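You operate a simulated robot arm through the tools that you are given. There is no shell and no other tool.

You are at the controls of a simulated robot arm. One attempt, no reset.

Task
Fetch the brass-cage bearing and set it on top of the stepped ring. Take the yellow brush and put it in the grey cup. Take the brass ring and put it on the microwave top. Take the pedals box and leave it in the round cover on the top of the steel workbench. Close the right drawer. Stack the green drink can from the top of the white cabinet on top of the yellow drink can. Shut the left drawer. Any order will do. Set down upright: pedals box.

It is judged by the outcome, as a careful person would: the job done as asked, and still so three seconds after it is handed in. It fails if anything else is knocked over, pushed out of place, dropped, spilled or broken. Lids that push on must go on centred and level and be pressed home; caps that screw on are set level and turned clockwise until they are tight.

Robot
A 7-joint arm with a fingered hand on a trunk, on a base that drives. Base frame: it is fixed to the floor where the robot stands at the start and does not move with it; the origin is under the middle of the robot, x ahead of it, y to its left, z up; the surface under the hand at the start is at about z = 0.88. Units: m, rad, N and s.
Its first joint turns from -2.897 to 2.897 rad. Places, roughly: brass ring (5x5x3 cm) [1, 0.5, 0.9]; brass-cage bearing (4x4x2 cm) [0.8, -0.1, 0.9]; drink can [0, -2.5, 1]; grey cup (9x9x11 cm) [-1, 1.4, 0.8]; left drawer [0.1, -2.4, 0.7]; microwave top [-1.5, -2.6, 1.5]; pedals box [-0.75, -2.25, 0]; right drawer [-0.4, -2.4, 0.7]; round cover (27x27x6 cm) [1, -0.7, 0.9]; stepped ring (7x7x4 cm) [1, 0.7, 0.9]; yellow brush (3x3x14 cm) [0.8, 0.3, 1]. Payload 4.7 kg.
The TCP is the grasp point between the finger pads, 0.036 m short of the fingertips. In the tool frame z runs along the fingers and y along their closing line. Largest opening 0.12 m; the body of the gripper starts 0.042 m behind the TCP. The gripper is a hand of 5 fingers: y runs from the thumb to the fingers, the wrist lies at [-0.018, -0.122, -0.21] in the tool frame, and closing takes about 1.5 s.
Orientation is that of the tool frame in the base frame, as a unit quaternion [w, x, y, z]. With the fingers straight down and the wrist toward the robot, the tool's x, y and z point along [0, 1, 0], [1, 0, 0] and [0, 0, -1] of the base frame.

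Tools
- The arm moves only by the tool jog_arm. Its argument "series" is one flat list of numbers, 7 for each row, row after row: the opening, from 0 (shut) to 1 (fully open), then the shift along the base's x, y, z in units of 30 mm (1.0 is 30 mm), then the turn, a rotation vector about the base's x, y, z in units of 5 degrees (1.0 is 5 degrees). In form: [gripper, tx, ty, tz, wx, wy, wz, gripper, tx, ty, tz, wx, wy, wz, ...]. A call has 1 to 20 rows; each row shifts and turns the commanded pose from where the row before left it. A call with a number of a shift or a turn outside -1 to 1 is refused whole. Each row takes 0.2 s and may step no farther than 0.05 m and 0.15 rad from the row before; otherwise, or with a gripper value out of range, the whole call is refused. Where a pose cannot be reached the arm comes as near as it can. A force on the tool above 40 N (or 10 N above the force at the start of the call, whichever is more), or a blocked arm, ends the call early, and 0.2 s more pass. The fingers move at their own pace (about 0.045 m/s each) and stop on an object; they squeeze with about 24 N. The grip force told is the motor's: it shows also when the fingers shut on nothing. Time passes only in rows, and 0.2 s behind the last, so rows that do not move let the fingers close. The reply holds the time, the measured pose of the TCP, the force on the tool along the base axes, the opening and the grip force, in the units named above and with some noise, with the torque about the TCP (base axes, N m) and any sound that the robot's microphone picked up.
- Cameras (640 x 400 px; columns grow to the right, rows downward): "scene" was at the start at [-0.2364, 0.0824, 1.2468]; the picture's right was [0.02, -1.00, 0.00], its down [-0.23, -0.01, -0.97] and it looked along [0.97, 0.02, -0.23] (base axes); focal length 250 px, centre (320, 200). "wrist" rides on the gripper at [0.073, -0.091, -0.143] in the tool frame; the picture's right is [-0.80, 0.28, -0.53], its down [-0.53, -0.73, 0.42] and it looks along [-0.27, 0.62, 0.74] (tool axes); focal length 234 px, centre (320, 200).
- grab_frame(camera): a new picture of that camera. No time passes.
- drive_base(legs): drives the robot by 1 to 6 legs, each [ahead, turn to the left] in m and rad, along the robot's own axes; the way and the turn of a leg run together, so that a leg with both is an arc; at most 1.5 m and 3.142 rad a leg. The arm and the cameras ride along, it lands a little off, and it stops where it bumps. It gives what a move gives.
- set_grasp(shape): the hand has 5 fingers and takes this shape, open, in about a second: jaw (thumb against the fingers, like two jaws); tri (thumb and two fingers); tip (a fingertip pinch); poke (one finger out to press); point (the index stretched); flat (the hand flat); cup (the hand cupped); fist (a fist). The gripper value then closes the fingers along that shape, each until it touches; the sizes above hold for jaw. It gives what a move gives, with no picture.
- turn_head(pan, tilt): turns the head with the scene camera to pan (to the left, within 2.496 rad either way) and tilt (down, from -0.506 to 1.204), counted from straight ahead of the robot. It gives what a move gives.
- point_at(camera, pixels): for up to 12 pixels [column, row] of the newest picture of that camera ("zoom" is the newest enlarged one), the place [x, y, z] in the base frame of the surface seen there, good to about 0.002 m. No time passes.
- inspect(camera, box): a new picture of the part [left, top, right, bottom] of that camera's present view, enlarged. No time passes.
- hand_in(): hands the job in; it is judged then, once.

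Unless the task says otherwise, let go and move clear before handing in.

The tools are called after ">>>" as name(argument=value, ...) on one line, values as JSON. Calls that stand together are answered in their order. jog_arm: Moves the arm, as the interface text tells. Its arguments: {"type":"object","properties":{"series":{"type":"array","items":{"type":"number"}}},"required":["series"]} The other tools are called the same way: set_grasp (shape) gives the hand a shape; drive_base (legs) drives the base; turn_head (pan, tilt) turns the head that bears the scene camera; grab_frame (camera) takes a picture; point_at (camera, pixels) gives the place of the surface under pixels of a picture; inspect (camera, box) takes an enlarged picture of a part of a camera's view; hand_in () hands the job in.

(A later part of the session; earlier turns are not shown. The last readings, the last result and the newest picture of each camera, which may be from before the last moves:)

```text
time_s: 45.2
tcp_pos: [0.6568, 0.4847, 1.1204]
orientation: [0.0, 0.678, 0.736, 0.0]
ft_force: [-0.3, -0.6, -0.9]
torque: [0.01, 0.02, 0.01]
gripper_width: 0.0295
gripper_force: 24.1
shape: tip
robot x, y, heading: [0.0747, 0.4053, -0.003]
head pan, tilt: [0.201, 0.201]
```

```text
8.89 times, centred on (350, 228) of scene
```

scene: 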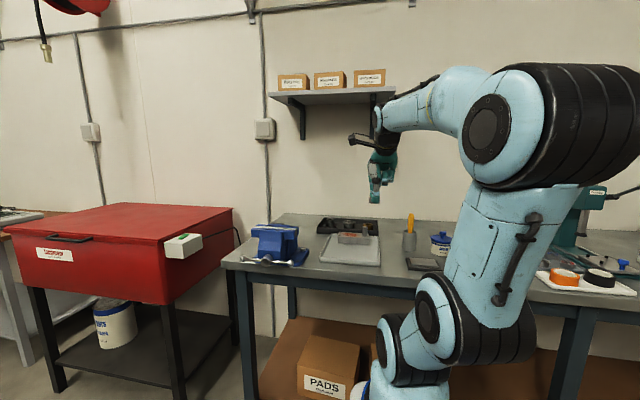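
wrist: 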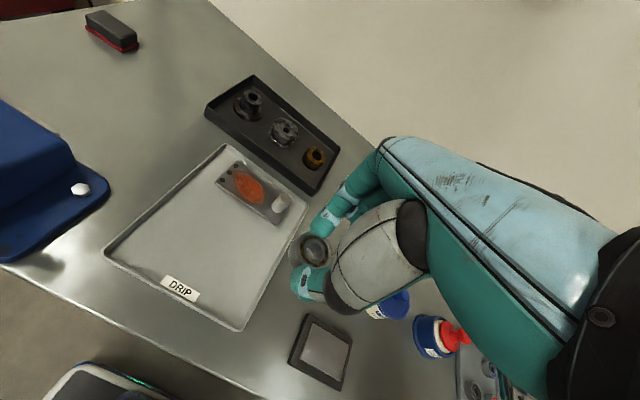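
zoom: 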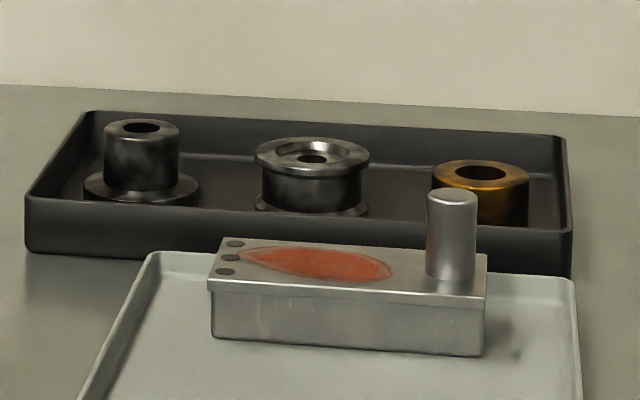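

The left part (flange plus hub, zoom 141,128) at y≈0.69 is the stepped ring. I measure its top rim.

>>> point_at(camera="zoom", pixels=[[110, 128], [141, 121], [172, 127], [141, 136], [125, 123], [160, 135], [141, 165], [92, 187], [190, 187], [141, 200], [480, 163], [480, 190]])

>>> inspect(camera="wrist", box=[230, 80, 290, 130])

```text
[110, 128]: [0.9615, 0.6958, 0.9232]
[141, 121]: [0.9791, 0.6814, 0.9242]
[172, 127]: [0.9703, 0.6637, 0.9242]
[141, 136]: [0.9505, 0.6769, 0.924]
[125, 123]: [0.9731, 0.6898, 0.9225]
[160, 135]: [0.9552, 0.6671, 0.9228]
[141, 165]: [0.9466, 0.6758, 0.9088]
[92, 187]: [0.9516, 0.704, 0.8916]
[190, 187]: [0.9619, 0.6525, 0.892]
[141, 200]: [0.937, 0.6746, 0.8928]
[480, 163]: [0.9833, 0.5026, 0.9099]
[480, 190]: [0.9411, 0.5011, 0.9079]
```

```text
8.00 times, centred on (260, 105) of wrist
```

zoom: 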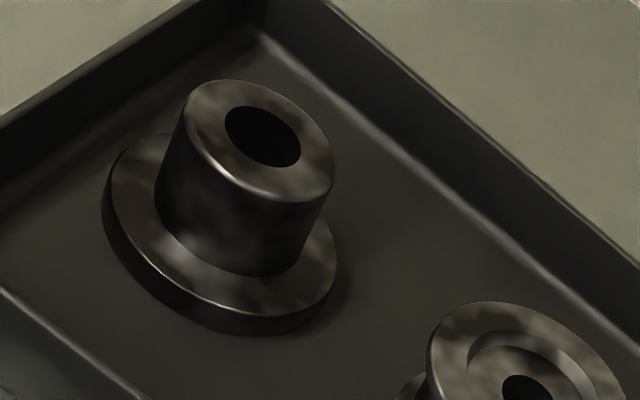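

I measure the hub rim again from the wrist view for a better centre.

>>> point_at(camera="zoom", pixels=[[192, 105], [225, 84], [295, 108], [330, 160], [310, 192], [250, 180], [205, 145], [263, 138]])

```text
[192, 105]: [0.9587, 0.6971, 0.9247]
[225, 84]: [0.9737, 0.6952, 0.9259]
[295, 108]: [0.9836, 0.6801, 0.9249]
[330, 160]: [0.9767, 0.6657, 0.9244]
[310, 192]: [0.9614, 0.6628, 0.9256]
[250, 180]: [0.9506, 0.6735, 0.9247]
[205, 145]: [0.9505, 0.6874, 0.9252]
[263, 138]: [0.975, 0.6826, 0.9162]
```

Hub centre ≈ (0.967,0.680), top z 0.925. I re-measure the held bearing's offset from the TCP.

>>> inspect(camera="wrist", box=[285, 220, 355, 290])

>>> point_at(camera="zoom", pixels=[[200, 110], [230, 80], [260, 72], [345, 115], [372, 165], [375, 205], [350, 250], [195, 150], [200, 200], [210, 230]])

>>> inspect(camera="scene", box=[350, 170, 400, 210])

```text
5.71 times, centred on (320, 255) of wrist
```

zoom: 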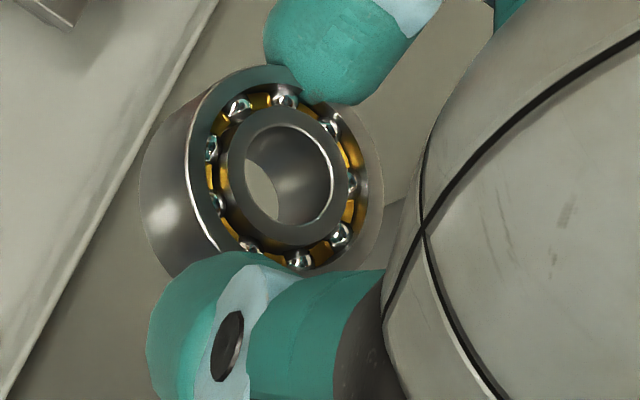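

```text
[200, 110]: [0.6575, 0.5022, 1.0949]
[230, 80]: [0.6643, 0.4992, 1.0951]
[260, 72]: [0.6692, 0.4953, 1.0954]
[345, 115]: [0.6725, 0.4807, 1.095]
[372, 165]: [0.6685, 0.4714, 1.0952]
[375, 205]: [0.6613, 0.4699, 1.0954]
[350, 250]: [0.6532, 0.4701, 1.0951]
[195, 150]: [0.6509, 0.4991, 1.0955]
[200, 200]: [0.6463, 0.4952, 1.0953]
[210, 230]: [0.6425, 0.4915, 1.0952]
```

```text
10.00 times, centred on (375, 190) of scene
```

zoom: 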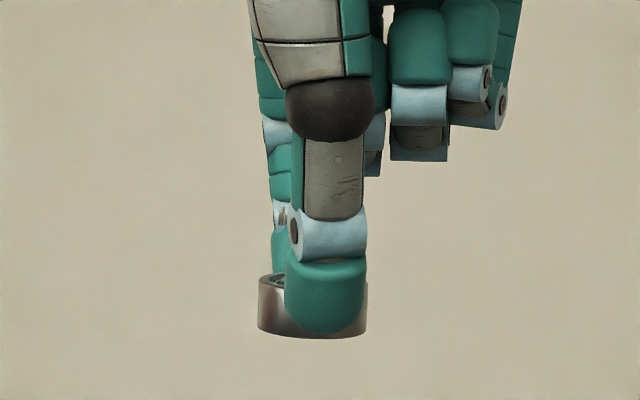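

Bearing centre is offset (+1.7,+0.8) mm from the TCP and level. I move to above the hub at z≈1.06.

>>> jog_arm(series=[0.1, 0.936, 0.588, -0.18, 0, 0, 0, 0.1, 0.936, 0.588, -0.18, 0, 0, 0, 0.1, 0.936, 0.588, -0.18, 0, 0, 0, 0.1, 0.936, 0.588, -0.18, 0, 0, 0, 0.1, 0.936, 0.588, -0.18, 0, 0, 0, 0.1, 0.936, 0.588, -0.18, 0, 0, 0, 0.1, 0.936, 0.588, -0.18, 0, 0, 0, 0.1, 0.936, 0.588, -0.18, 0, 0, 0, 0.1, 0.936, 0.588, -0.18, 0, 0, 0, 0.1, 0.936, 0.588, -0.18, 0, 0, 0, 0.1, 0.936, 0.588, -0.18, 0, 0, 0, 0.1, 0, 0, 0, 0, 0, 0])

>>> grab_frame(camera="scene")

>>> inspect(camera="scene", box=[300, 170, 390, 240])

>>> inspect(camera="wrist", box=[240, 170, 400, 310])

```text
time_s: 47.9
tcp_pos: [0.964, 0.6791, 1.0603]
orientation: [0.0, 0.676, 0.737, 0.0]
ft_force: [-0.1, -0.4, -1.1]
torque: [-0.02, -0.02, -0.02]
gripper_width: 0.0295
gripper_force: 24.3
shape: tip
robot x, y, heading: [0.0768, 0.3969, -0.003]
head pan, tilt: [0.201, 0.201]
```

```text
taken
```

scene: 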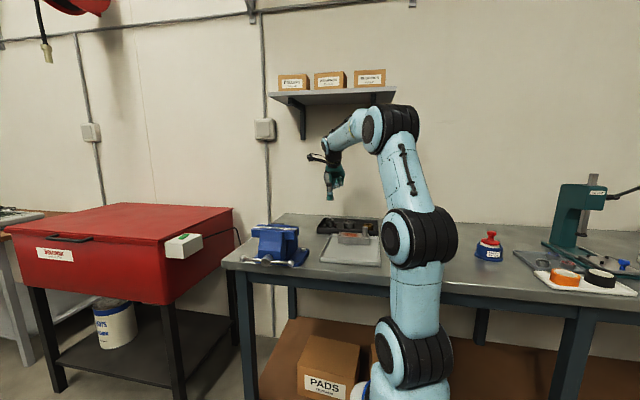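

```text
5.71 times, centred on (345, 205) of scene
```

zoom: 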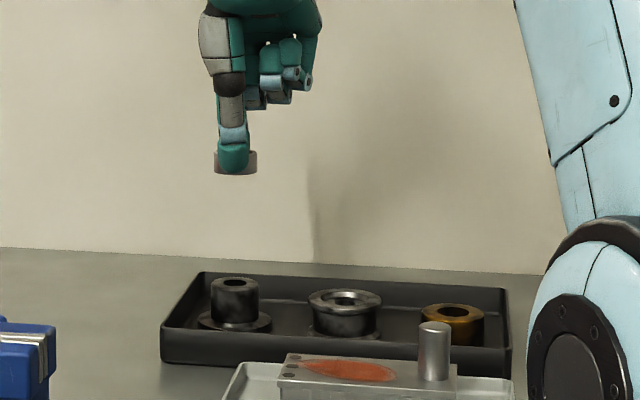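

```text
2.86 times, centred on (320, 240) of wrist
```

zoom: 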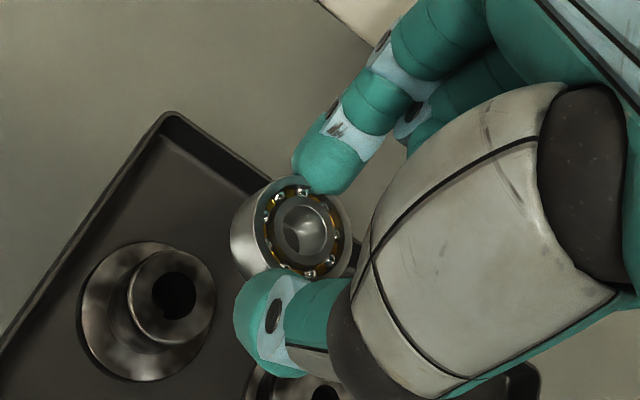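

Above the hub at (0.964,0.679). Descend to z≈0.98 and verify alignment.

>>> jog_arm(series=[0.1, 0.05, 0, -0.7, 0, 0, 0, 0.1, 0, 0, -0.7, 0, 0, 0, 0.1, 0, 0, -0.7, 0, 0, 0, 0.1, 0, 0, -0.5, 0, 0, 0, 0.1, 0, 0, 0, 0, 0, 0])

>>> inspect(camera="scene", box=[315, 190, 365, 230])

>>> inspect(camera="wrist", box=[270, 210, 350, 300])

```text
time_s: 49.0
tcp_pos: [0.965, 0.6783, 0.9828]
orientation: [0.0, 0.676, 0.737, 0.001]
ft_force: [-0.1, 0.4, -0.5]
torque: [0.0, 0.02, 0.01]
gripper_width: 0.0293
gripper_force: 23.6
shape: tip
robot x, y, heading: [0.0744, 0.3997, -0.001]
head pan, tilt: [0.201, 0.201]
```

```text
10.00 times, centred on (340, 210) of scene
```

zoom: 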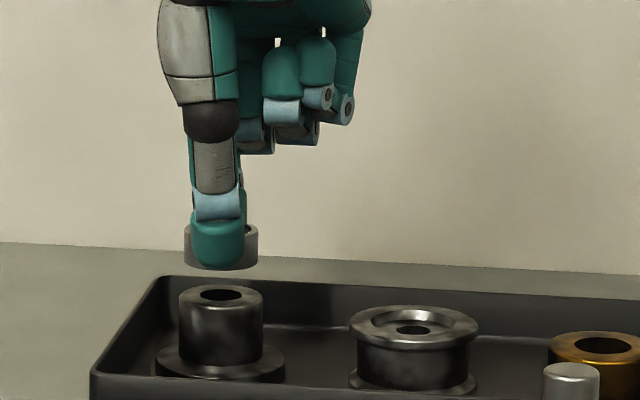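

```text
4.44 times, centred on (310, 255) of wrist
```

zoom: 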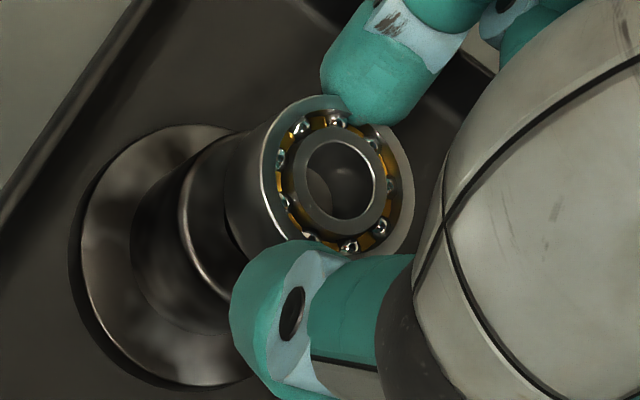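

Bearing (zoom x≈221) lines up with the hub (x≈221). Lower the last 16 mm gently.

>>> jog_arm(series=[0.1, 0, 0.02, -0.25, 0, 0, 0, 0.1, 0, 0, -0.15, 0, 0, 0, 0.1, 0, 0, -0.08, 0, 0, 0, 0.1, 0, 0, -0.05, 0, 0, 0, 0.1, 0, 0, 0, 0, 0, 0])

>>> inspect(camera="scene", box=[315, 190, 365, 230])

```text
time_s: 50.2
tcp_pos: [0.9644, 0.6823, 0.9695]
orientation: [0.0, 0.677, 0.736, -0.001]
ft_force: [0.8, 0.0, -1.2]
torque: [0.02, 0.0, 0.01]
gripper_width: 0.0294
gripper_force: 24.5
shape: tip
robot x, y, heading: [0.0778, 0.4023, -0.005]
head pan, tilt: [0.201, 0.201]
```

```text
10.00 times, centred on (340, 210) of scene
```

zoom: 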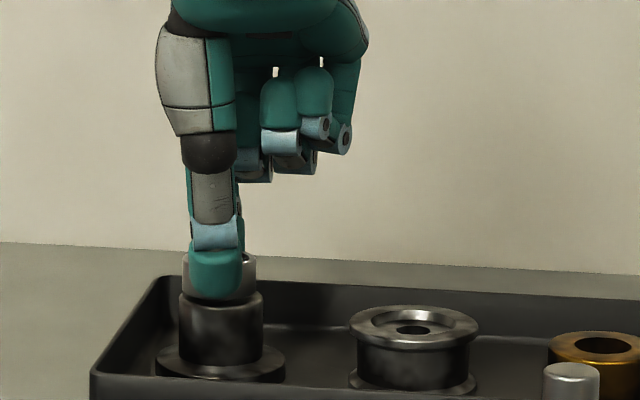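

Almost touching; no contact force yet. Lower in 1 mm steps and watch the force.

>>> jog_arm(series=[0.1, 0, -0.02, -0.04, 0, 0, 0, 0.1, 0, 0, -0.03, 0, 0, 0, 0.1, 0, 0, 0, 0, 0, 0])

>>> inspect(camera="scene", box=[325, 200, 350, 220])

```text
time_s: 51.0
tcp_pos: [0.9662, 0.6807, 0.9663]
orientation: [0.001, 0.676, 0.737, 0.0]
ft_force: [0.2, -1.0, -0.8]
torque: [-0.02, -0.05, 0.01]
gripper_width: 0.0293
gripper_force: 23.8
shape: tip
robot x, y, heading: [0.0763, 0.4038, -0.003]
head pan, tilt: [0.201, 0.201]
```

```text
16.00 times, centred on (338, 210) of scene
```

zoom: 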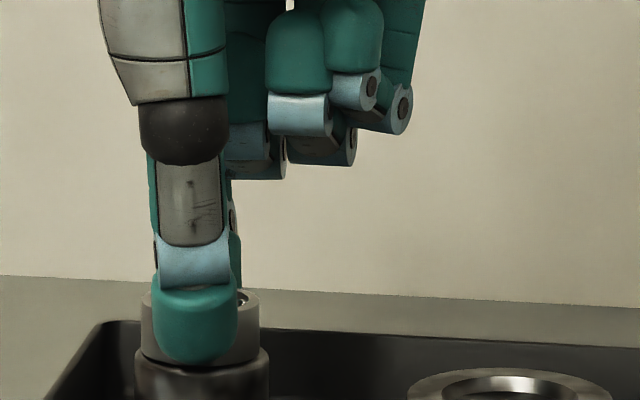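

Looks nearly seated and centred (bearing x≈201, hub ≈202). One more small step.

>>> jog_arm(series=[0.1, 0, 0, -0.03, 0, 0, 0, 0.1, 0, 0, -0.03, 0, 0, 0, 0.1, 0, 0, 0, 0, 0, 0])

>>> inspect(camera="scene", box=[325, 200, 350, 220])

```text
time_s: 51.9
tcp_pos: [0.9651, 0.6796, 0.9663]
orientation: [0.0, 0.677, 0.736, 0.0]
ft_force: [1.4, 0.9, 5.9]
torque: [0.05, -0.04, -0.03]
gripper_width: 0.0296
gripper_force: 24.0
shape: tip
robot x, y, heading: [0.0754, 0.4037, -0.002]
head pan, tilt: [0.201, 0.201]
```

```text
16.00 times, centred on (338, 210) of scene
```

zoom: 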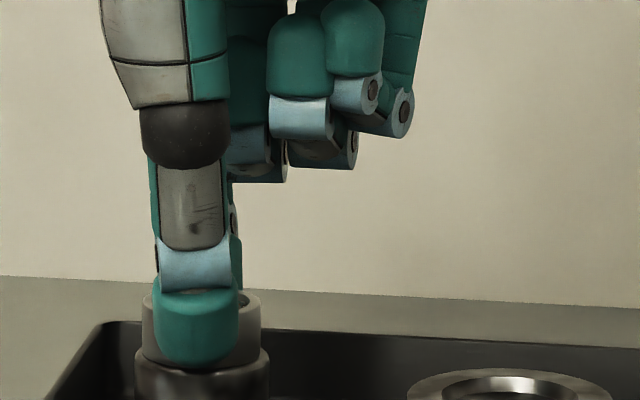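

Contact: +5.9 N vertical, bearing is seated. Open gently and rise.

>>> jog_arm(series=[0.3, 0, 0, 0.03, 0, 0, 0, 0.35, 0, 0, 0, 0, 0, 0, 0.4, 0, 0, 0, 0, 0, 0, 0.45, 0, 0, 0, 0, 0, 0, 0.45, 0, 0, 0, 0, 0, 0, 0.45, 0, 0, 0.3, 0, 0, 0, 0.45, 0, 0, 0.6, 0, 0, 0, 0.45, 0, 0, 1, 0, 0, 0, 0.45, 0, 0, 1, 0, 0, 0, 0.45, 0, 0, 0, 0, 0, 0])

>>> inspect(camera="scene", box=[315, 190, 365, 230])

>>> inspect(camera="wrist", box=[240, 210, 400, 300])

```text
time_s: 54.0
tcp_pos: [0.9647, 0.6807, 1.0525]
orientation: [0.0, 0.676, 0.737, 0.0]
ft_force: [-0.2, 0.6, -0.8]
torque: [0.0, 0.01, 0.01]
gripper_width: 0.0537
gripper_force: 0.1
shape: tip
robot x, y, heading: [0.0756, 0.4027, -0.001]
head pan, tilt: [0.201, 0.201]
```

```text
10.00 times, centred on (340, 210) of scene
```

zoom: 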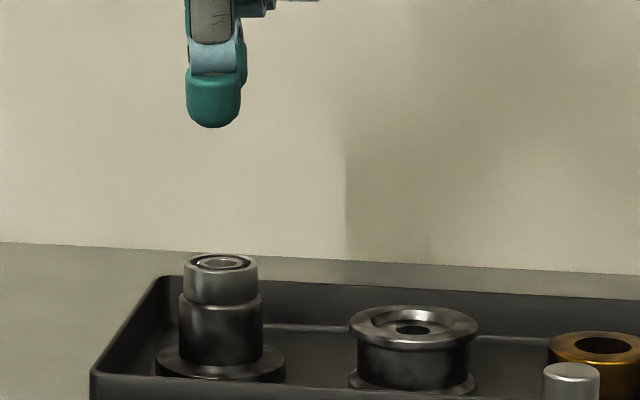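

```text
4.00 times, centred on (320, 255) of wrist
```

zoom: 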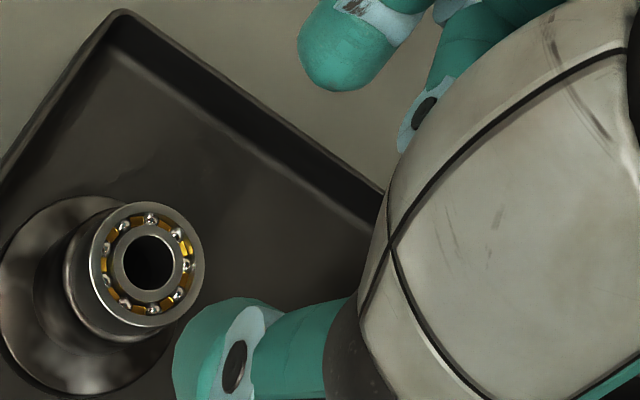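

The bearing sits squarely on the stepped ring (zoom 220,280). Next the yellow brush: retreat and look at it.

>>> jog_arm(series=[0.8, 0, 0, 1, 0, 0, 0, 0.8, 0, 0, 1, 0, 0, 0, 0.8, 0, 0, 1, 0, 0, 0, 1, -0.9, -0.85, 0, 0, 0, 0, 1, -0.9, -0.85, 0, 0, 0, 0, 1, -0.9, -0.85, 0, 0, 0, 0, 1, -0.9, -0.85, 0, 0, 0, 0, 1, -0.9, -0.85, 0, 0, 0, 0, 1, -0.9, -0.85, 0, 0, 0, 0, 1, -0.9, -0.85, 0, 0, 0, 0, 1, -0.9, -0.85, 0, 0, 0, 0, 1, -0.9, -0.85, 0, 0, 0, 0])

>>> grab_frame(camera="wrist")

>>> grab_frame(camera="scene")

```text
time_s: 56.6
tcp_pos: [0.7223, 0.4513, 1.1409]
orientation: [0.0, 0.676, 0.737, -0.001]
ft_force: [0.3, 0.2, -1.1]
torque: [0.04, 0.05, -0.01]
gripper_width: 0.1196
gripper_force: 0.1
shape: tip
robot x, y, heading: [0.0738, 0.4011, -0.001]
head pan, tilt: [0.201, 0.201]
```

```text
taken
```

wrist: 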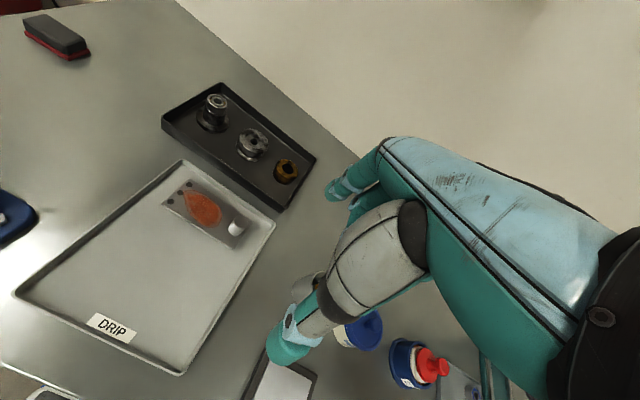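

```text
taken
```

scene: 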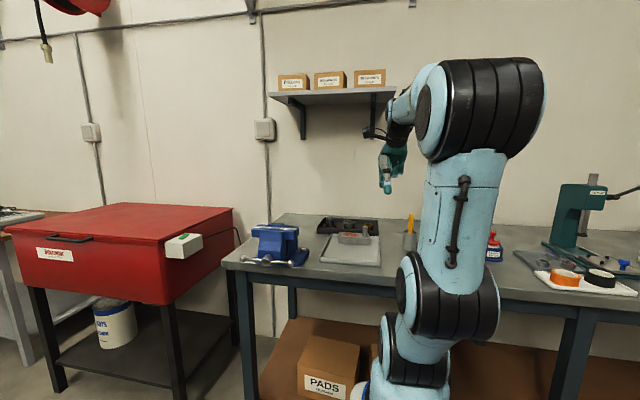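

>>> inspect(camera="scene", box=[385, 200, 435, 260])

>>> point_at(camera="zoom", pixels=[[325, 95], [325, 120], [325, 140], [322, 165], [313, 180], [335, 180], [320, 195], [320, 250], [320, 290], [290, 220], [350, 220], [320, 310]])

```text
6.67 times, centred on (410, 230) of scene
```

zoom: 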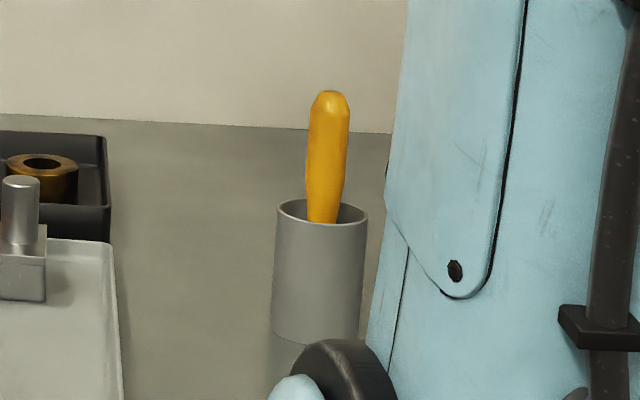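

```text
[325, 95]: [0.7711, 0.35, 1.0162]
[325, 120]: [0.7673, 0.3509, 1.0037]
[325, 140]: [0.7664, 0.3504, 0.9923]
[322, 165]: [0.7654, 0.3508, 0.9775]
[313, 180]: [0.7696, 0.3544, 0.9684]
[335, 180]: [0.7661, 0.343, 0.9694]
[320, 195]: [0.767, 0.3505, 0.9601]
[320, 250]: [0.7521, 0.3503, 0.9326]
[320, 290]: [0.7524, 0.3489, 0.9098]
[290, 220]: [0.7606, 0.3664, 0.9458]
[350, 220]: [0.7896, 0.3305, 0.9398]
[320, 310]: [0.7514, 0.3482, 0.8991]
```

The brush handle axis is ≈(0.777,0.350), top z 1.017, holder rim z≈0.95. I'll use the jaw shape, approach from above and grip the top ~4 cm.

>>> set_grasp(shape="jaw")

>>> jog_arm(series=[0.8, 0.45, -0.85, 0, 0, 0, 0, 0.8, 0.45, -0.85, 0, 0, 0, 0, 0.8, 0.45, -0.85, 0, 0, 0, 0, 0.8, 0.45, -0.82, 0, 0, 0, 0, 0.8, 0, 0, -1, 0, 0, 0, 0.8, 0, 0, -0.5, 0, 0, 0, 0.8, 0, 0, 0, 0, 0, 0])

>>> turn_head(pan=0.0, tilt=0.2)

>>> grab_frame(camera="scene")

>>> grab_frame(camera="wrist")

```text
time_s: 57.5
tcp_pos: [0.7229, 0.4514, 1.1429]
orientation: [0.0, 0.676, 0.737, 0.0]
ft_force: [0.9, -0.2, -0.1]
torque: [-0.01, 0.0, 0.0]
gripper_width: 0.1198
gripper_force: 0.0
shape: jaw
robot x, y, heading: [0.0805, 0.4, -0.002]
head pan, tilt: [0.201, 0.201]
```

```text
time_s: 59.1
tcp_pos: [0.7782, 0.3493, 1.0969]
orientation: [0.0, 0.676, 0.737, 0.0]
ft_force: [0.0, -0.8, -0.6]
torque: [0.03, -0.02, -0.02]
gripper_width: 0.096
gripper_force: 0.0
shape: jaw
robot x, y, heading: [0.0756, 0.3971, -0.002]
head pan, tilt: [0.201, 0.201]
```

```text
time_s: 59.9
tcp_pos: [0.7778, 0.3488, 1.0979]
orientation: [0.0, 0.676, 0.737, 0.0]
ft_force: [-0.5, 0.6, -0.5]
torque: [-0.01, 0.01, 0.03]
gripper_width: 0.0963
gripper_force: 0.1
shape: jaw
robot x, y, heading: [0.0769, 0.3994, -0.0]
head pan, tilt: [0.0, 0.201]
```

```text
taken
```

scene: 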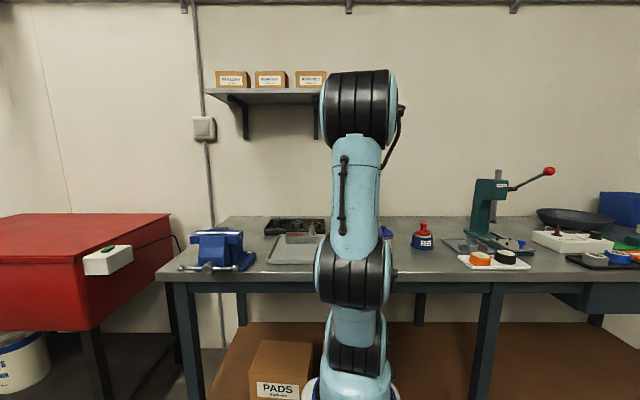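

```text
taken
```

wrist: 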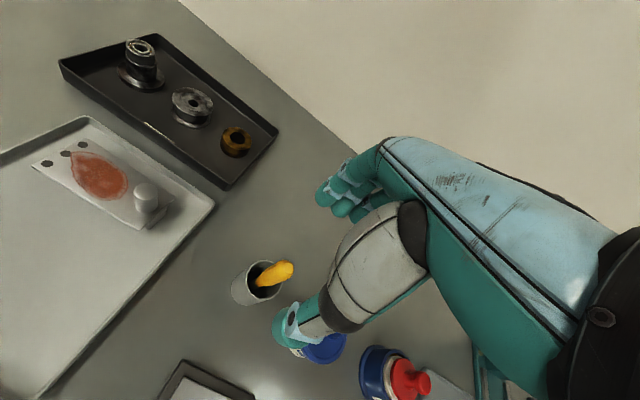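

The brush top (283,270) matches the projected approach line (287,264). Descend to z≈1.011 and close.

>>> jog_arm(series=[0.8, 0, 0, -0.8, 0, 0, 0, 0.8, 0, 0, -0.8, 0, 0, 0, 0.8, 0, 0, -0.8, 0, 0, 0, 0.8, 0, 0, -0.48, 0, 0, 0, 0.8, 0, 0, 0, 0, 0, 0])

>>> inspect(camera="wrist", box=[240, 180, 400, 340])

```text
time_s: 61.1
tcp_pos: [0.7774, 0.3495, 1.0105]
orientation: [0.0, 0.677, 0.736, -0.001]
ft_force: [1.0, -0.2, -0.3]
torque: [0.0, -0.01, 0.0]
gripper_width: 0.0961
gripper_force: 0.0
shape: jaw
robot x, y, heading: [0.0748, 0.405, 0.0]
head pan, tilt: [0.0, 0.201]
```

```text
2.50 times, centred on (320, 260) of wrist
```

zoom: 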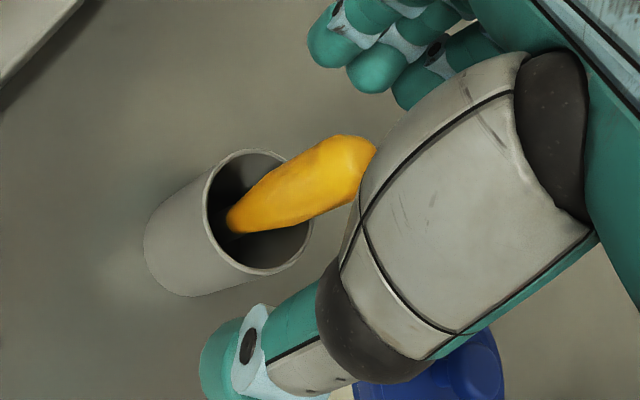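

Brush lies between thumb and fingers. Close the grip.

>>> jog_arm(series=[0.05, 0, 0, 0, 0, 0, 0, 0.05, 0, 0, 0, 0, 0, 0, 0.05, 0, 0, 0, 0, 0, 0, 0.05, 0, 0, 0, 0, 0, 0, 0.05, 0, 0, 0, 0, 0, 0, 0.05, 0, 0, 0, 0, 0, 0, 0.05, 0, 0, 0, 0, 0, 0, 0.05, 0, 0, 0, 0, 0, 0])

>>> inspect(camera="wrist", box=[240, 180, 400, 340])

```text
time_s: 62.9
tcp_pos: [0.7792, 0.3493, 1.0099]
orientation: [0.0, 0.676, 0.737, 0.0]
ft_force: [0.1, -0.1, 0.1]
torque: [0.0, -0.01, -0.04]
gripper_width: 0.0118
gripper_force: 23.9
shape: jaw
robot x, y, heading: [0.0797, 0.3998, 0.002]
head pan, tilt: [0.0, 0.201]
```

```text
2.50 times, centred on (320, 260) of wrist
```

zoom: 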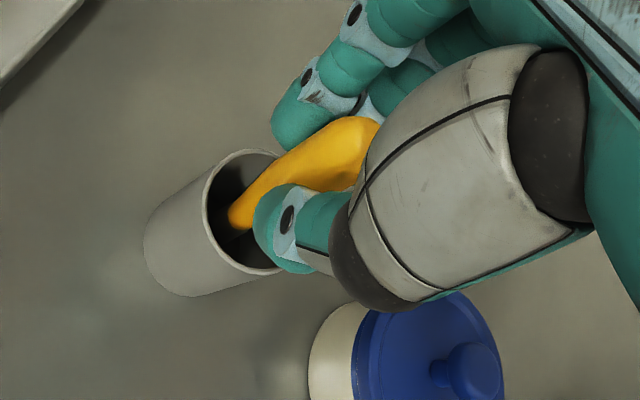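

Gripped (24 N, 12 mm). Lift straight up.

>>> jog_arm(series=[0.05, 0, 0, 0.5, 0, 0, 0, 0.05, 0, 0, 0.7, 0, 0, 0, 0.05, 0, 0, 1, 0, 0, 0, 0.05, 0, 0, 1, 0, 0, 0, 0.05, 0, 0, 1, 0, 0, 0, 0.05, 0, 0, 1, 0, 0, 0, 0.05, 0, 0, 1, 0, 0, 0, 0.05, 0, 0, 1, 0, 0, 0])

>>> grab_frame(camera="wrist")

```text
time_s: 64.7
tcp_pos: [0.7752, 0.3493, 1.2293]
orientation: [0.0, 0.676, 0.737, 0.0]
ft_force: [0.4, 0.5, -0.6]
torque: [0.04, 0.02, -0.01]
gripper_width: 0.0119
gripper_force: 24.3
shape: jaw
robot x, y, heading: [0.0769, 0.4026, 0.0]
head pan, tilt: [0.0, 0.201]
```

```text
taken
```

wrist: 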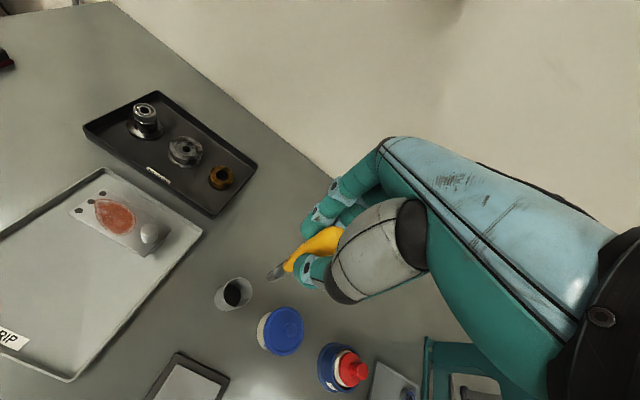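

Brush is out cleanly; holder remains standing at (235,293). Now look at the rear-left table with the cup.

>>> turn_head(pan=2.2, tilt=0.4)

>>> grab_frame(camera="scene")

>>> point_at(camera="scene", pixels=[[320, 200], [420, 215], [250, 250], [350, 300], [450, 300], [300, 350], [200, 220]])

```text
time_s: 66.8
tcp_pos: [0.7753, 0.3514, 1.2275]
orientation: [0.0, 0.676, 0.736, 0.0]
ft_force: [-0.4, 0.0, -0.5]
torque: [-0.03, 0.02, -0.01]
gripper_width: 0.012
gripper_force: 24.3
shape: jaw
robot x, y, heading: [0.0816, 0.4002, -0.0]
head pan, tilt: [2.201, 0.4]
```

```text
taken
```

scene: 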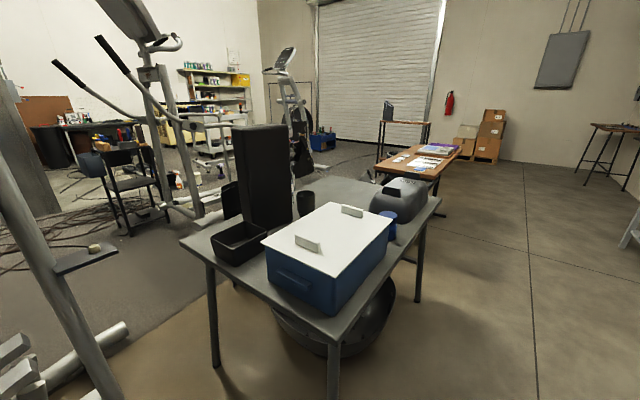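

```text
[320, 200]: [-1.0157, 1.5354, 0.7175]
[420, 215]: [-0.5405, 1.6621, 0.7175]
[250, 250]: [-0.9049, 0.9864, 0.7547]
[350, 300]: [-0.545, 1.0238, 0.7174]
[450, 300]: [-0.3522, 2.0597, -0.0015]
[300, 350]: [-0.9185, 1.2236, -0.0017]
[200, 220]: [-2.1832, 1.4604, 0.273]
```

Table top is at z=0.7175; the cup is at about (305,203) next to the tall black box. Zoom in.

>>> inspect(camera="scene", box=[200, 110, 460, 330])

>>> point_at(camera="zoom", pixels=[[242, 198], [275, 198], [258, 190], [258, 203], [258, 225], [150, 50], [210, 40], [140, 200], [205, 220], [400, 150], [60, 300], [320, 200]])

```text
1.82 times, centred on (330, 220) of scene
```

zoom: 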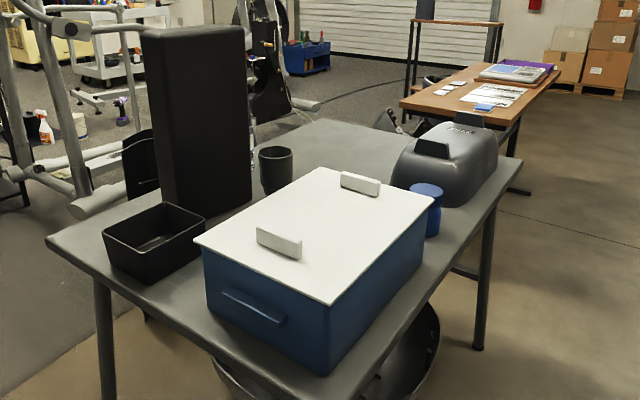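

```text
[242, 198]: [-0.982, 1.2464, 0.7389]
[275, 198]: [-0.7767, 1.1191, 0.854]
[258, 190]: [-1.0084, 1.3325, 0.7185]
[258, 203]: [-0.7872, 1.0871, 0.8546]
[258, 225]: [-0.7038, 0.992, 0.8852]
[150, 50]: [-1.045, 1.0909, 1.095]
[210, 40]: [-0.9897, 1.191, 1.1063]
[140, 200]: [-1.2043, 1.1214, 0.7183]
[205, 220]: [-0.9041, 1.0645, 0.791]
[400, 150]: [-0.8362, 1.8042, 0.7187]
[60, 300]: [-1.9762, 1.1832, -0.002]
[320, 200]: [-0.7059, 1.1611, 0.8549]
```

My picks fell short; the cup is at zoom (276,168). Pick again.

>>> point_at(camera="zoom", pixels=[[276, 150], [260, 155], [292, 155], [276, 162], [276, 175], [265, 185], [248, 60], [146, 40], [244, 30], [340, 185], [376, 185], [440, 140]])

>>> inspect(camera="scene", box=[270, 170, 350, 230])

```text
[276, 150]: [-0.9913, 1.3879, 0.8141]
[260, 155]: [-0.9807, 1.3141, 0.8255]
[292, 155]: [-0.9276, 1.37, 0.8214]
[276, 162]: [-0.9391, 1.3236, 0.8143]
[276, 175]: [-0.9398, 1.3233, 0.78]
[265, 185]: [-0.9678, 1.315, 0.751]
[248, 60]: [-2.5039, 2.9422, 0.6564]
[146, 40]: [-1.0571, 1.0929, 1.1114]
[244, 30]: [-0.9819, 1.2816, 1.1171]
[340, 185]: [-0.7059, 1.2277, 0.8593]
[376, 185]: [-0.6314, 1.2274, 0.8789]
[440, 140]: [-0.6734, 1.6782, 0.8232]
```

```text
6.67 times, centred on (310, 200) of scene
```

zoom: 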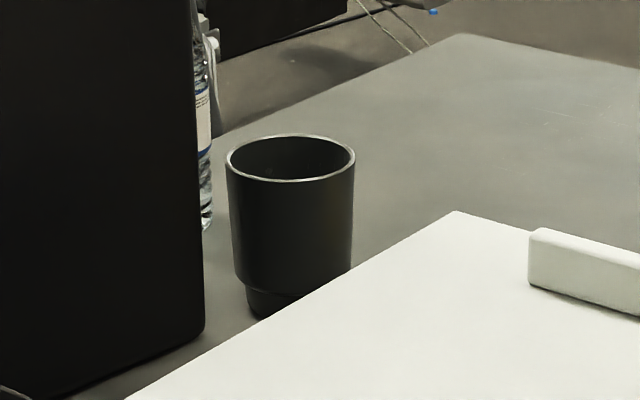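

The cup's centre is ≈(−0.965,1.352), rim z≈0.826; the tall black box corner is at (−0.98,1.285), so I'll approach from the aisle with the hand angled away from it. Drive there with the brush held high.

>>> drive_base(legs=[[0, 1.766], [0.815, 0], [0, 0.85]])

>>> turn_head(pan=0.3, tilt=0.4)

>>> grab_frame(camera="scene")

>>> grab_frame(camera="wrist")

```text
time_s: 77.5
tcp_pos: [-0.6465, 1.6156, 1.2282]
orientation: [0.0, -0.524, 0.852, 0.0]
ft_force: [0.2, -0.2, 0.1]
torque: [0.04, -0.02, -0.01]
gripper_width: 0.0117
gripper_force: 23.9
shape: jaw
robot x, y, heading: [-0.0801, 1.2104, 2.593]
head pan, tilt: [2.201, 0.4]
```

```text
time_s: 79.4
tcp_pos: [-0.6452, 1.6179, 1.2282]
orientation: [0.0, -0.524, 0.852, 0.0]
ft_force: [0.0, -0.1, 0.2]
torque: [0.01, -0.01, -0.01]
gripper_width: 0.0116
gripper_force: 23.9
shape: jaw
robot x, y, heading: [-0.0767, 1.2026, 2.59]
head pan, tilt: [0.3, 0.4]
```

```text
taken
```

scene: 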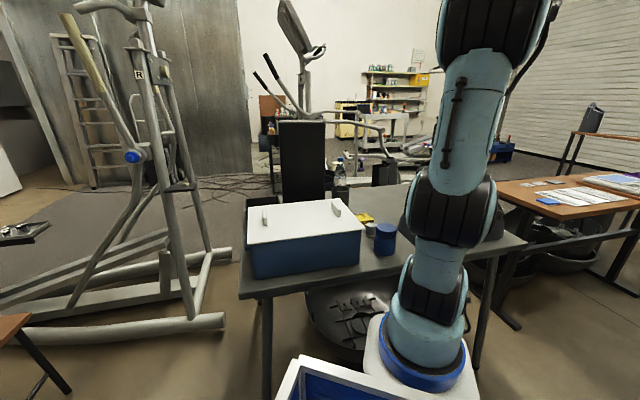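

```text
taken
```

wrist: 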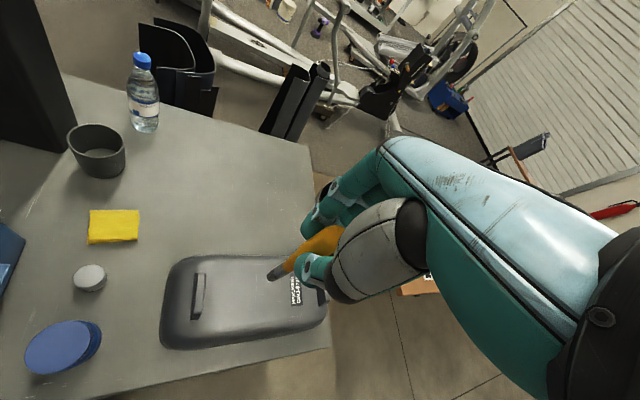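

The wrist view shows the cup at (97,150), bottle at (143,95). I measure the cup rim, bottle, and brush tip.

>>> inspect(camera="wrist", box=[40, 40, 180, 200])

>>> point_at(camera="wrist", pixels=[[68, 137], [80, 124], [110, 125], [123, 138], [118, 150], [90, 153], [143, 60], [143, 110], [70, 145], [105, 170], [273, 275], [97, 150]])

```text
2.50 times, centred on (110, 120) of wrist
```

zoom: 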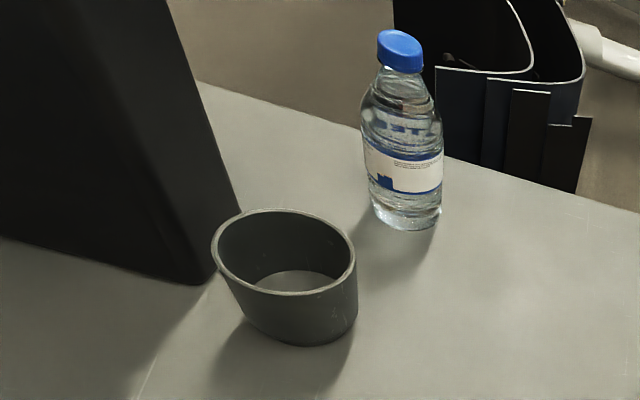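

```text
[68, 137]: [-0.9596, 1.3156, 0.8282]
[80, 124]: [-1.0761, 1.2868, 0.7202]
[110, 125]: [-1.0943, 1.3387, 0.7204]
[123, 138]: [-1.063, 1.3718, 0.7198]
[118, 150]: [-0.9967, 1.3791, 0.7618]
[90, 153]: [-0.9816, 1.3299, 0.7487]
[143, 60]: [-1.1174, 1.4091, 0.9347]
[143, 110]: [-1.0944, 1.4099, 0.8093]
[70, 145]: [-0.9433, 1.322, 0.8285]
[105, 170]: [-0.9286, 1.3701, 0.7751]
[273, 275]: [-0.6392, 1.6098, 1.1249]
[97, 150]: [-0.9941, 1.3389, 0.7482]
```

>>> point_at(camera="zoom", pixels=[[214, 240], [240, 213], [285, 209], [330, 228], [354, 262], [340, 285], [290, 293], [240, 280], [200, 275], [210, 200], [195, 280], [290, 275]])

>>> inspect(camera="wrist", box=[250, 210, 360, 300])

```text
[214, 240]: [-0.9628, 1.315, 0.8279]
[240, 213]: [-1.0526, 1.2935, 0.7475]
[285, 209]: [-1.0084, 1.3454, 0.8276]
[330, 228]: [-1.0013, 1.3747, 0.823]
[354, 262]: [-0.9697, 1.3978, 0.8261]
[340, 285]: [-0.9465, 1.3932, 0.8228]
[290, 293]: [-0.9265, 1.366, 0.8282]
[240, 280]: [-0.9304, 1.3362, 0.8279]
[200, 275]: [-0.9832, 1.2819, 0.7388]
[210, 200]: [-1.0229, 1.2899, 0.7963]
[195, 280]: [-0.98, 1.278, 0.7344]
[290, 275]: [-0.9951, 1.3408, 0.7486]
```

```text
4.44 times, centred on (305, 255) of wrist
```

zoom: 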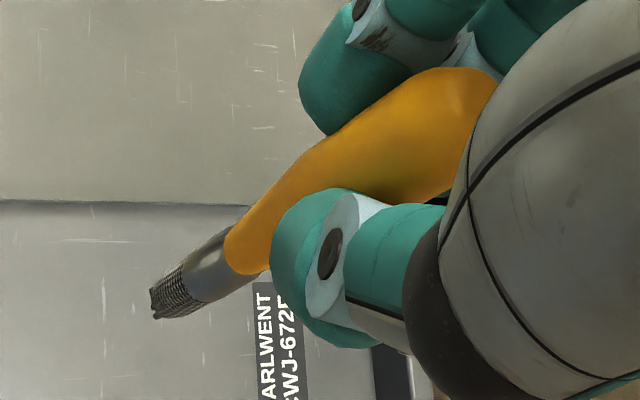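

Cup centre (−0.967,1.356), rim z 0.828, inside floor z≈0.749. I measure the brush's lower end relative to the TCP.

>>> point_at(camera="zoom", pixels=[[158, 305], [170, 290], [185, 300], [200, 270], [215, 285], [240, 250], [260, 230]])

```text
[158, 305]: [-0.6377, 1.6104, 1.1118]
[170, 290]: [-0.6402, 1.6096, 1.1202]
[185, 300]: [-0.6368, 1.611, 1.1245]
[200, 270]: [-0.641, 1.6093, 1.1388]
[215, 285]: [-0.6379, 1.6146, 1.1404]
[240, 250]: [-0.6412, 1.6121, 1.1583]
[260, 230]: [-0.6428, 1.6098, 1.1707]
```

Brush bottom is 0.12 m below the TCP, nearly vertical. Move over the cup at the current height.

>>> jog_arm(series=[0.05, -0.721, -0.573, 0, 0, 0, 0, 0.05, -0.721, -0.573, 0, 0, 0, 0, 0.05, -0.721, -0.573, 0, 0, 0, 0, 0.05, -0.721, -0.573, 0, 0, 0, 0, 0.05, -0.721, -0.573, 0, 0, 0, 0, 0.05, -0.721, -0.573, 0, 0, 0, 0, 0.05, -0.721, -0.573, 0, 0, 0, 0, 0.05, -0.721, -0.573, 0, 0, 0, 0, 0.05, -0.721, -0.573, 0, 0, 0, 0, 0.05, -0.721, -0.573, 0, 0, 0, 0, 0.05, -0.721, -0.573, 0, 0, 0, 0, 0.05, -0.721, -0.573, 0, 0, 0, 0, 0.05, -0.721, -0.573, 0, 0, 0, 0, 0.05, -0.721, -0.573, 0, 0, 0, 0, 0.05, -0.721, -0.573, 0, 0, 0, 0, 0.05, 0, 0, 0, 0, 0, 0])

>>> grab_frame(camera="scene")

>>> grab_frame(camera="wrist")

```text
time_s: 82.8
tcp_pos: [-0.9696, 1.36, 1.2287]
orientation: [0.0, -0.524, 0.852, 0.0]
ft_force: [0.1, -0.8, -1.3]
torque: [0.0, 0.0, 0.01]
gripper_width: 0.0119
gripper_force: 24.0
shape: jaw
robot x, y, heading: [-0.0804, 1.205, 2.587]
head pan, tilt: [0.3, 0.4]
```

```text
taken
```

scene: 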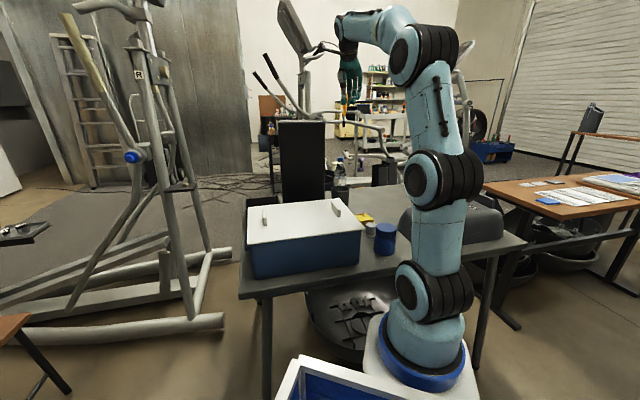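

```text
taken
```

wrist: 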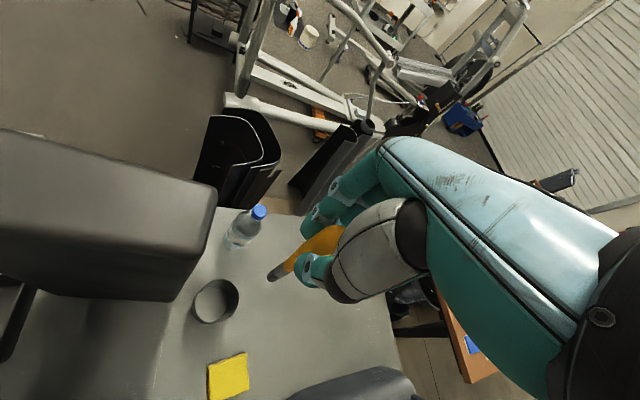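

The camera side of the hand would pass ~6 cm from the black box, so I rotate 15° to widen that gap while descending to just above the rim.

>>> jog_arm(series=[0.05, 0, 0, 0, 0, 0, 1, 0.05, 0, 0, 0, 0, 0, 1, 0.05, 0, 0, -0.5, 0, 0, 1, 0.05, 0, 0, -1, 0, 0, 0, 0.05, 0, 0, -1, 0, 0, 0, 0.05, 0, 0, -1, 0, 0, 0, 0.05, 0, 0, -1, 0, 0, 0, 0.05, 0, 0, -1, 0, 0, 0, 0.05, 0, 0, -1, 0, 0, 0, 0.05, 0, 0, -1, 0, 0, 0, 0.05, 0, 0, -1, 0, 0, 0, 0.05, 0, 0, -0.3, 0, 0, 0, 0.05, 0, 0, 0, 0, 0, 0])

>>> inspect(camera="scene", box=[270, 80, 420, 230])

>>> grab_frame(camera="wrist")

```text
time_s: 85.6
tcp_pos: [-0.9708, 1.3583, 0.9637]
orientation: [0.0, -0.631, 0.776, 0.0]
ft_force: [-0.3, -0.4, 0.1]
torque: [0.0, 0.0, -0.03]
gripper_width: 0.0118
gripper_force: 24.5
shape: jaw
robot x, y, heading: [-0.0784, 1.2042, 2.585]
head pan, tilt: [0.3, 0.4]
```

```text
2.67 times, centred on (345, 155) of scene
```

zoom: 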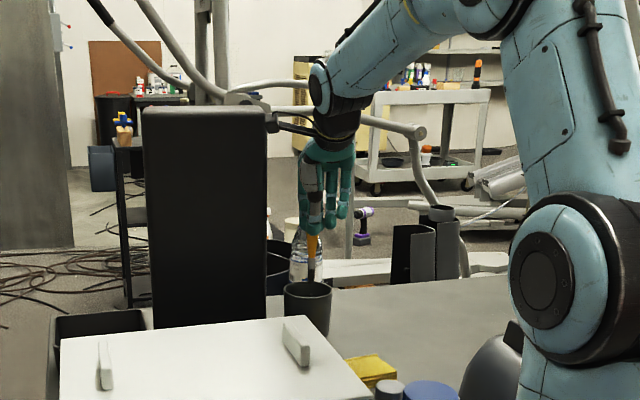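

```text
taken
```

wrist: 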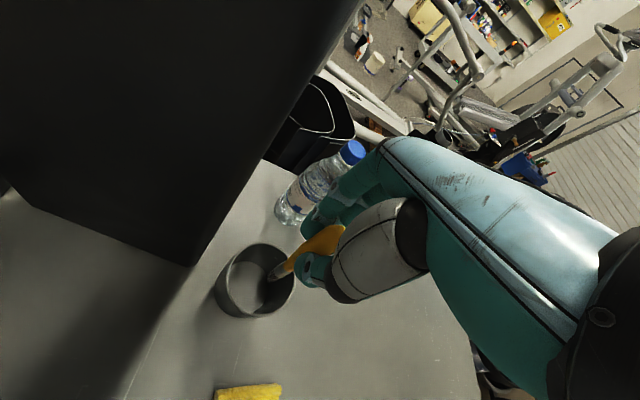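

The dark bar at zoom (285,120) between the box and hand needs a closer look for clearance.

>>> inspect(camera="scene", box=[355, 105, 405, 200])

>>> inspect(camera="scene", box=[355, 110, 405, 140])

>>> point_at(camera="zoom", pixels=[[170, 150], [200, 150], [170, 205], [230, 160], [235, 210], [80, 200], [300, 200]])

```text
4.21 times, centred on (380, 152) of scene
```

zoom: 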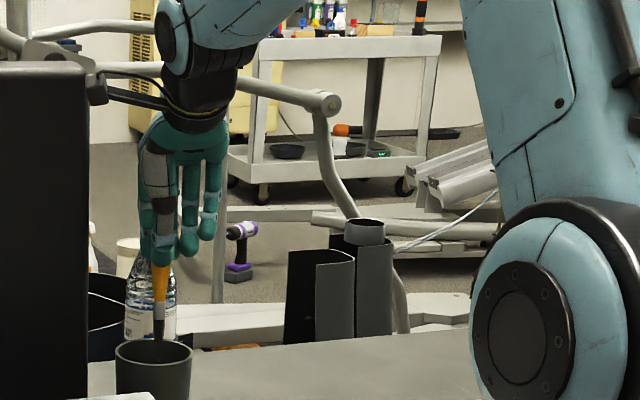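

```text
12.80 times, centred on (380, 125) of scene
```

zoom: 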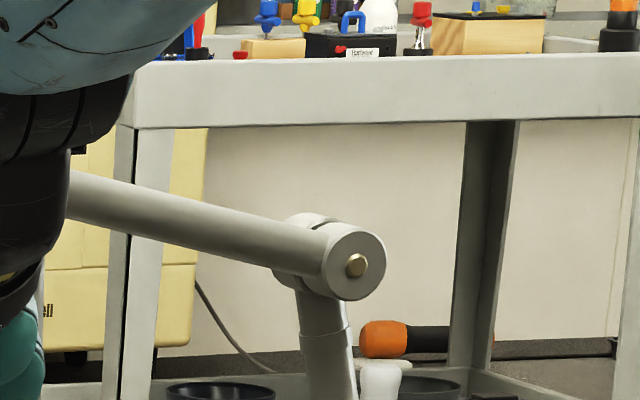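

```text
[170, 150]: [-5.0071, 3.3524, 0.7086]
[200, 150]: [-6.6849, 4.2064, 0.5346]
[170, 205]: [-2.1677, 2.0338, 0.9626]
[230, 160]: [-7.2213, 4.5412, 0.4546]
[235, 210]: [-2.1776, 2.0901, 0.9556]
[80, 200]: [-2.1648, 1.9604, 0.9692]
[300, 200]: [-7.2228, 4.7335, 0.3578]
```

>>> point_at(camera="scene", pixels=[[327, 124], [328, 121], [325, 124], [322, 124], [322, 135], [335, 126], [345, 128], [315, 124]])

>>> grab_frame(camera="scene")

>>> point_at(camera="scene", pixels=[[327, 124], [328, 121], [325, 124], [322, 124], [322, 135], [335, 126], [345, 128], [315, 124]])

```text
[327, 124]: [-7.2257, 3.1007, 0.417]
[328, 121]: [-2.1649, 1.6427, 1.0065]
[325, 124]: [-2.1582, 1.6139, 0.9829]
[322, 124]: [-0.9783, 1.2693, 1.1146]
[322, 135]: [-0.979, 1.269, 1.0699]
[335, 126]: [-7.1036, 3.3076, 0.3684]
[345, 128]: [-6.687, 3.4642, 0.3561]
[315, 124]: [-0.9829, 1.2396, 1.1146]
```

```text
taken
```

scene: 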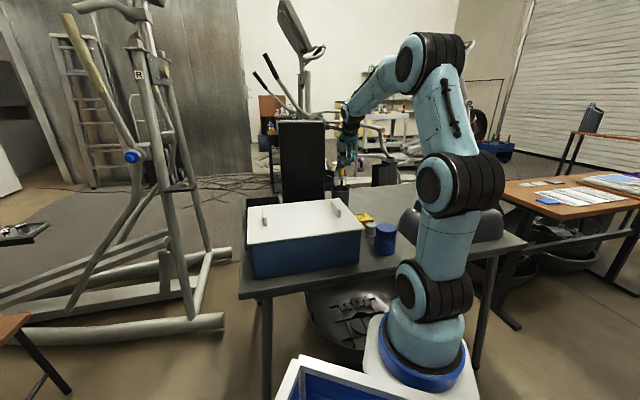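

```text
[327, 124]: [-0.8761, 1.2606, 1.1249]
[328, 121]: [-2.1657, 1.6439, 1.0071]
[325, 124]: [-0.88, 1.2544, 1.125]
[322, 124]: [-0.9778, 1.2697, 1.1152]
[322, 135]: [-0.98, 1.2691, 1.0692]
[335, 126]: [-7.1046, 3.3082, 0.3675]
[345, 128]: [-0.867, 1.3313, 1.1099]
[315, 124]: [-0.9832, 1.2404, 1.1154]
```

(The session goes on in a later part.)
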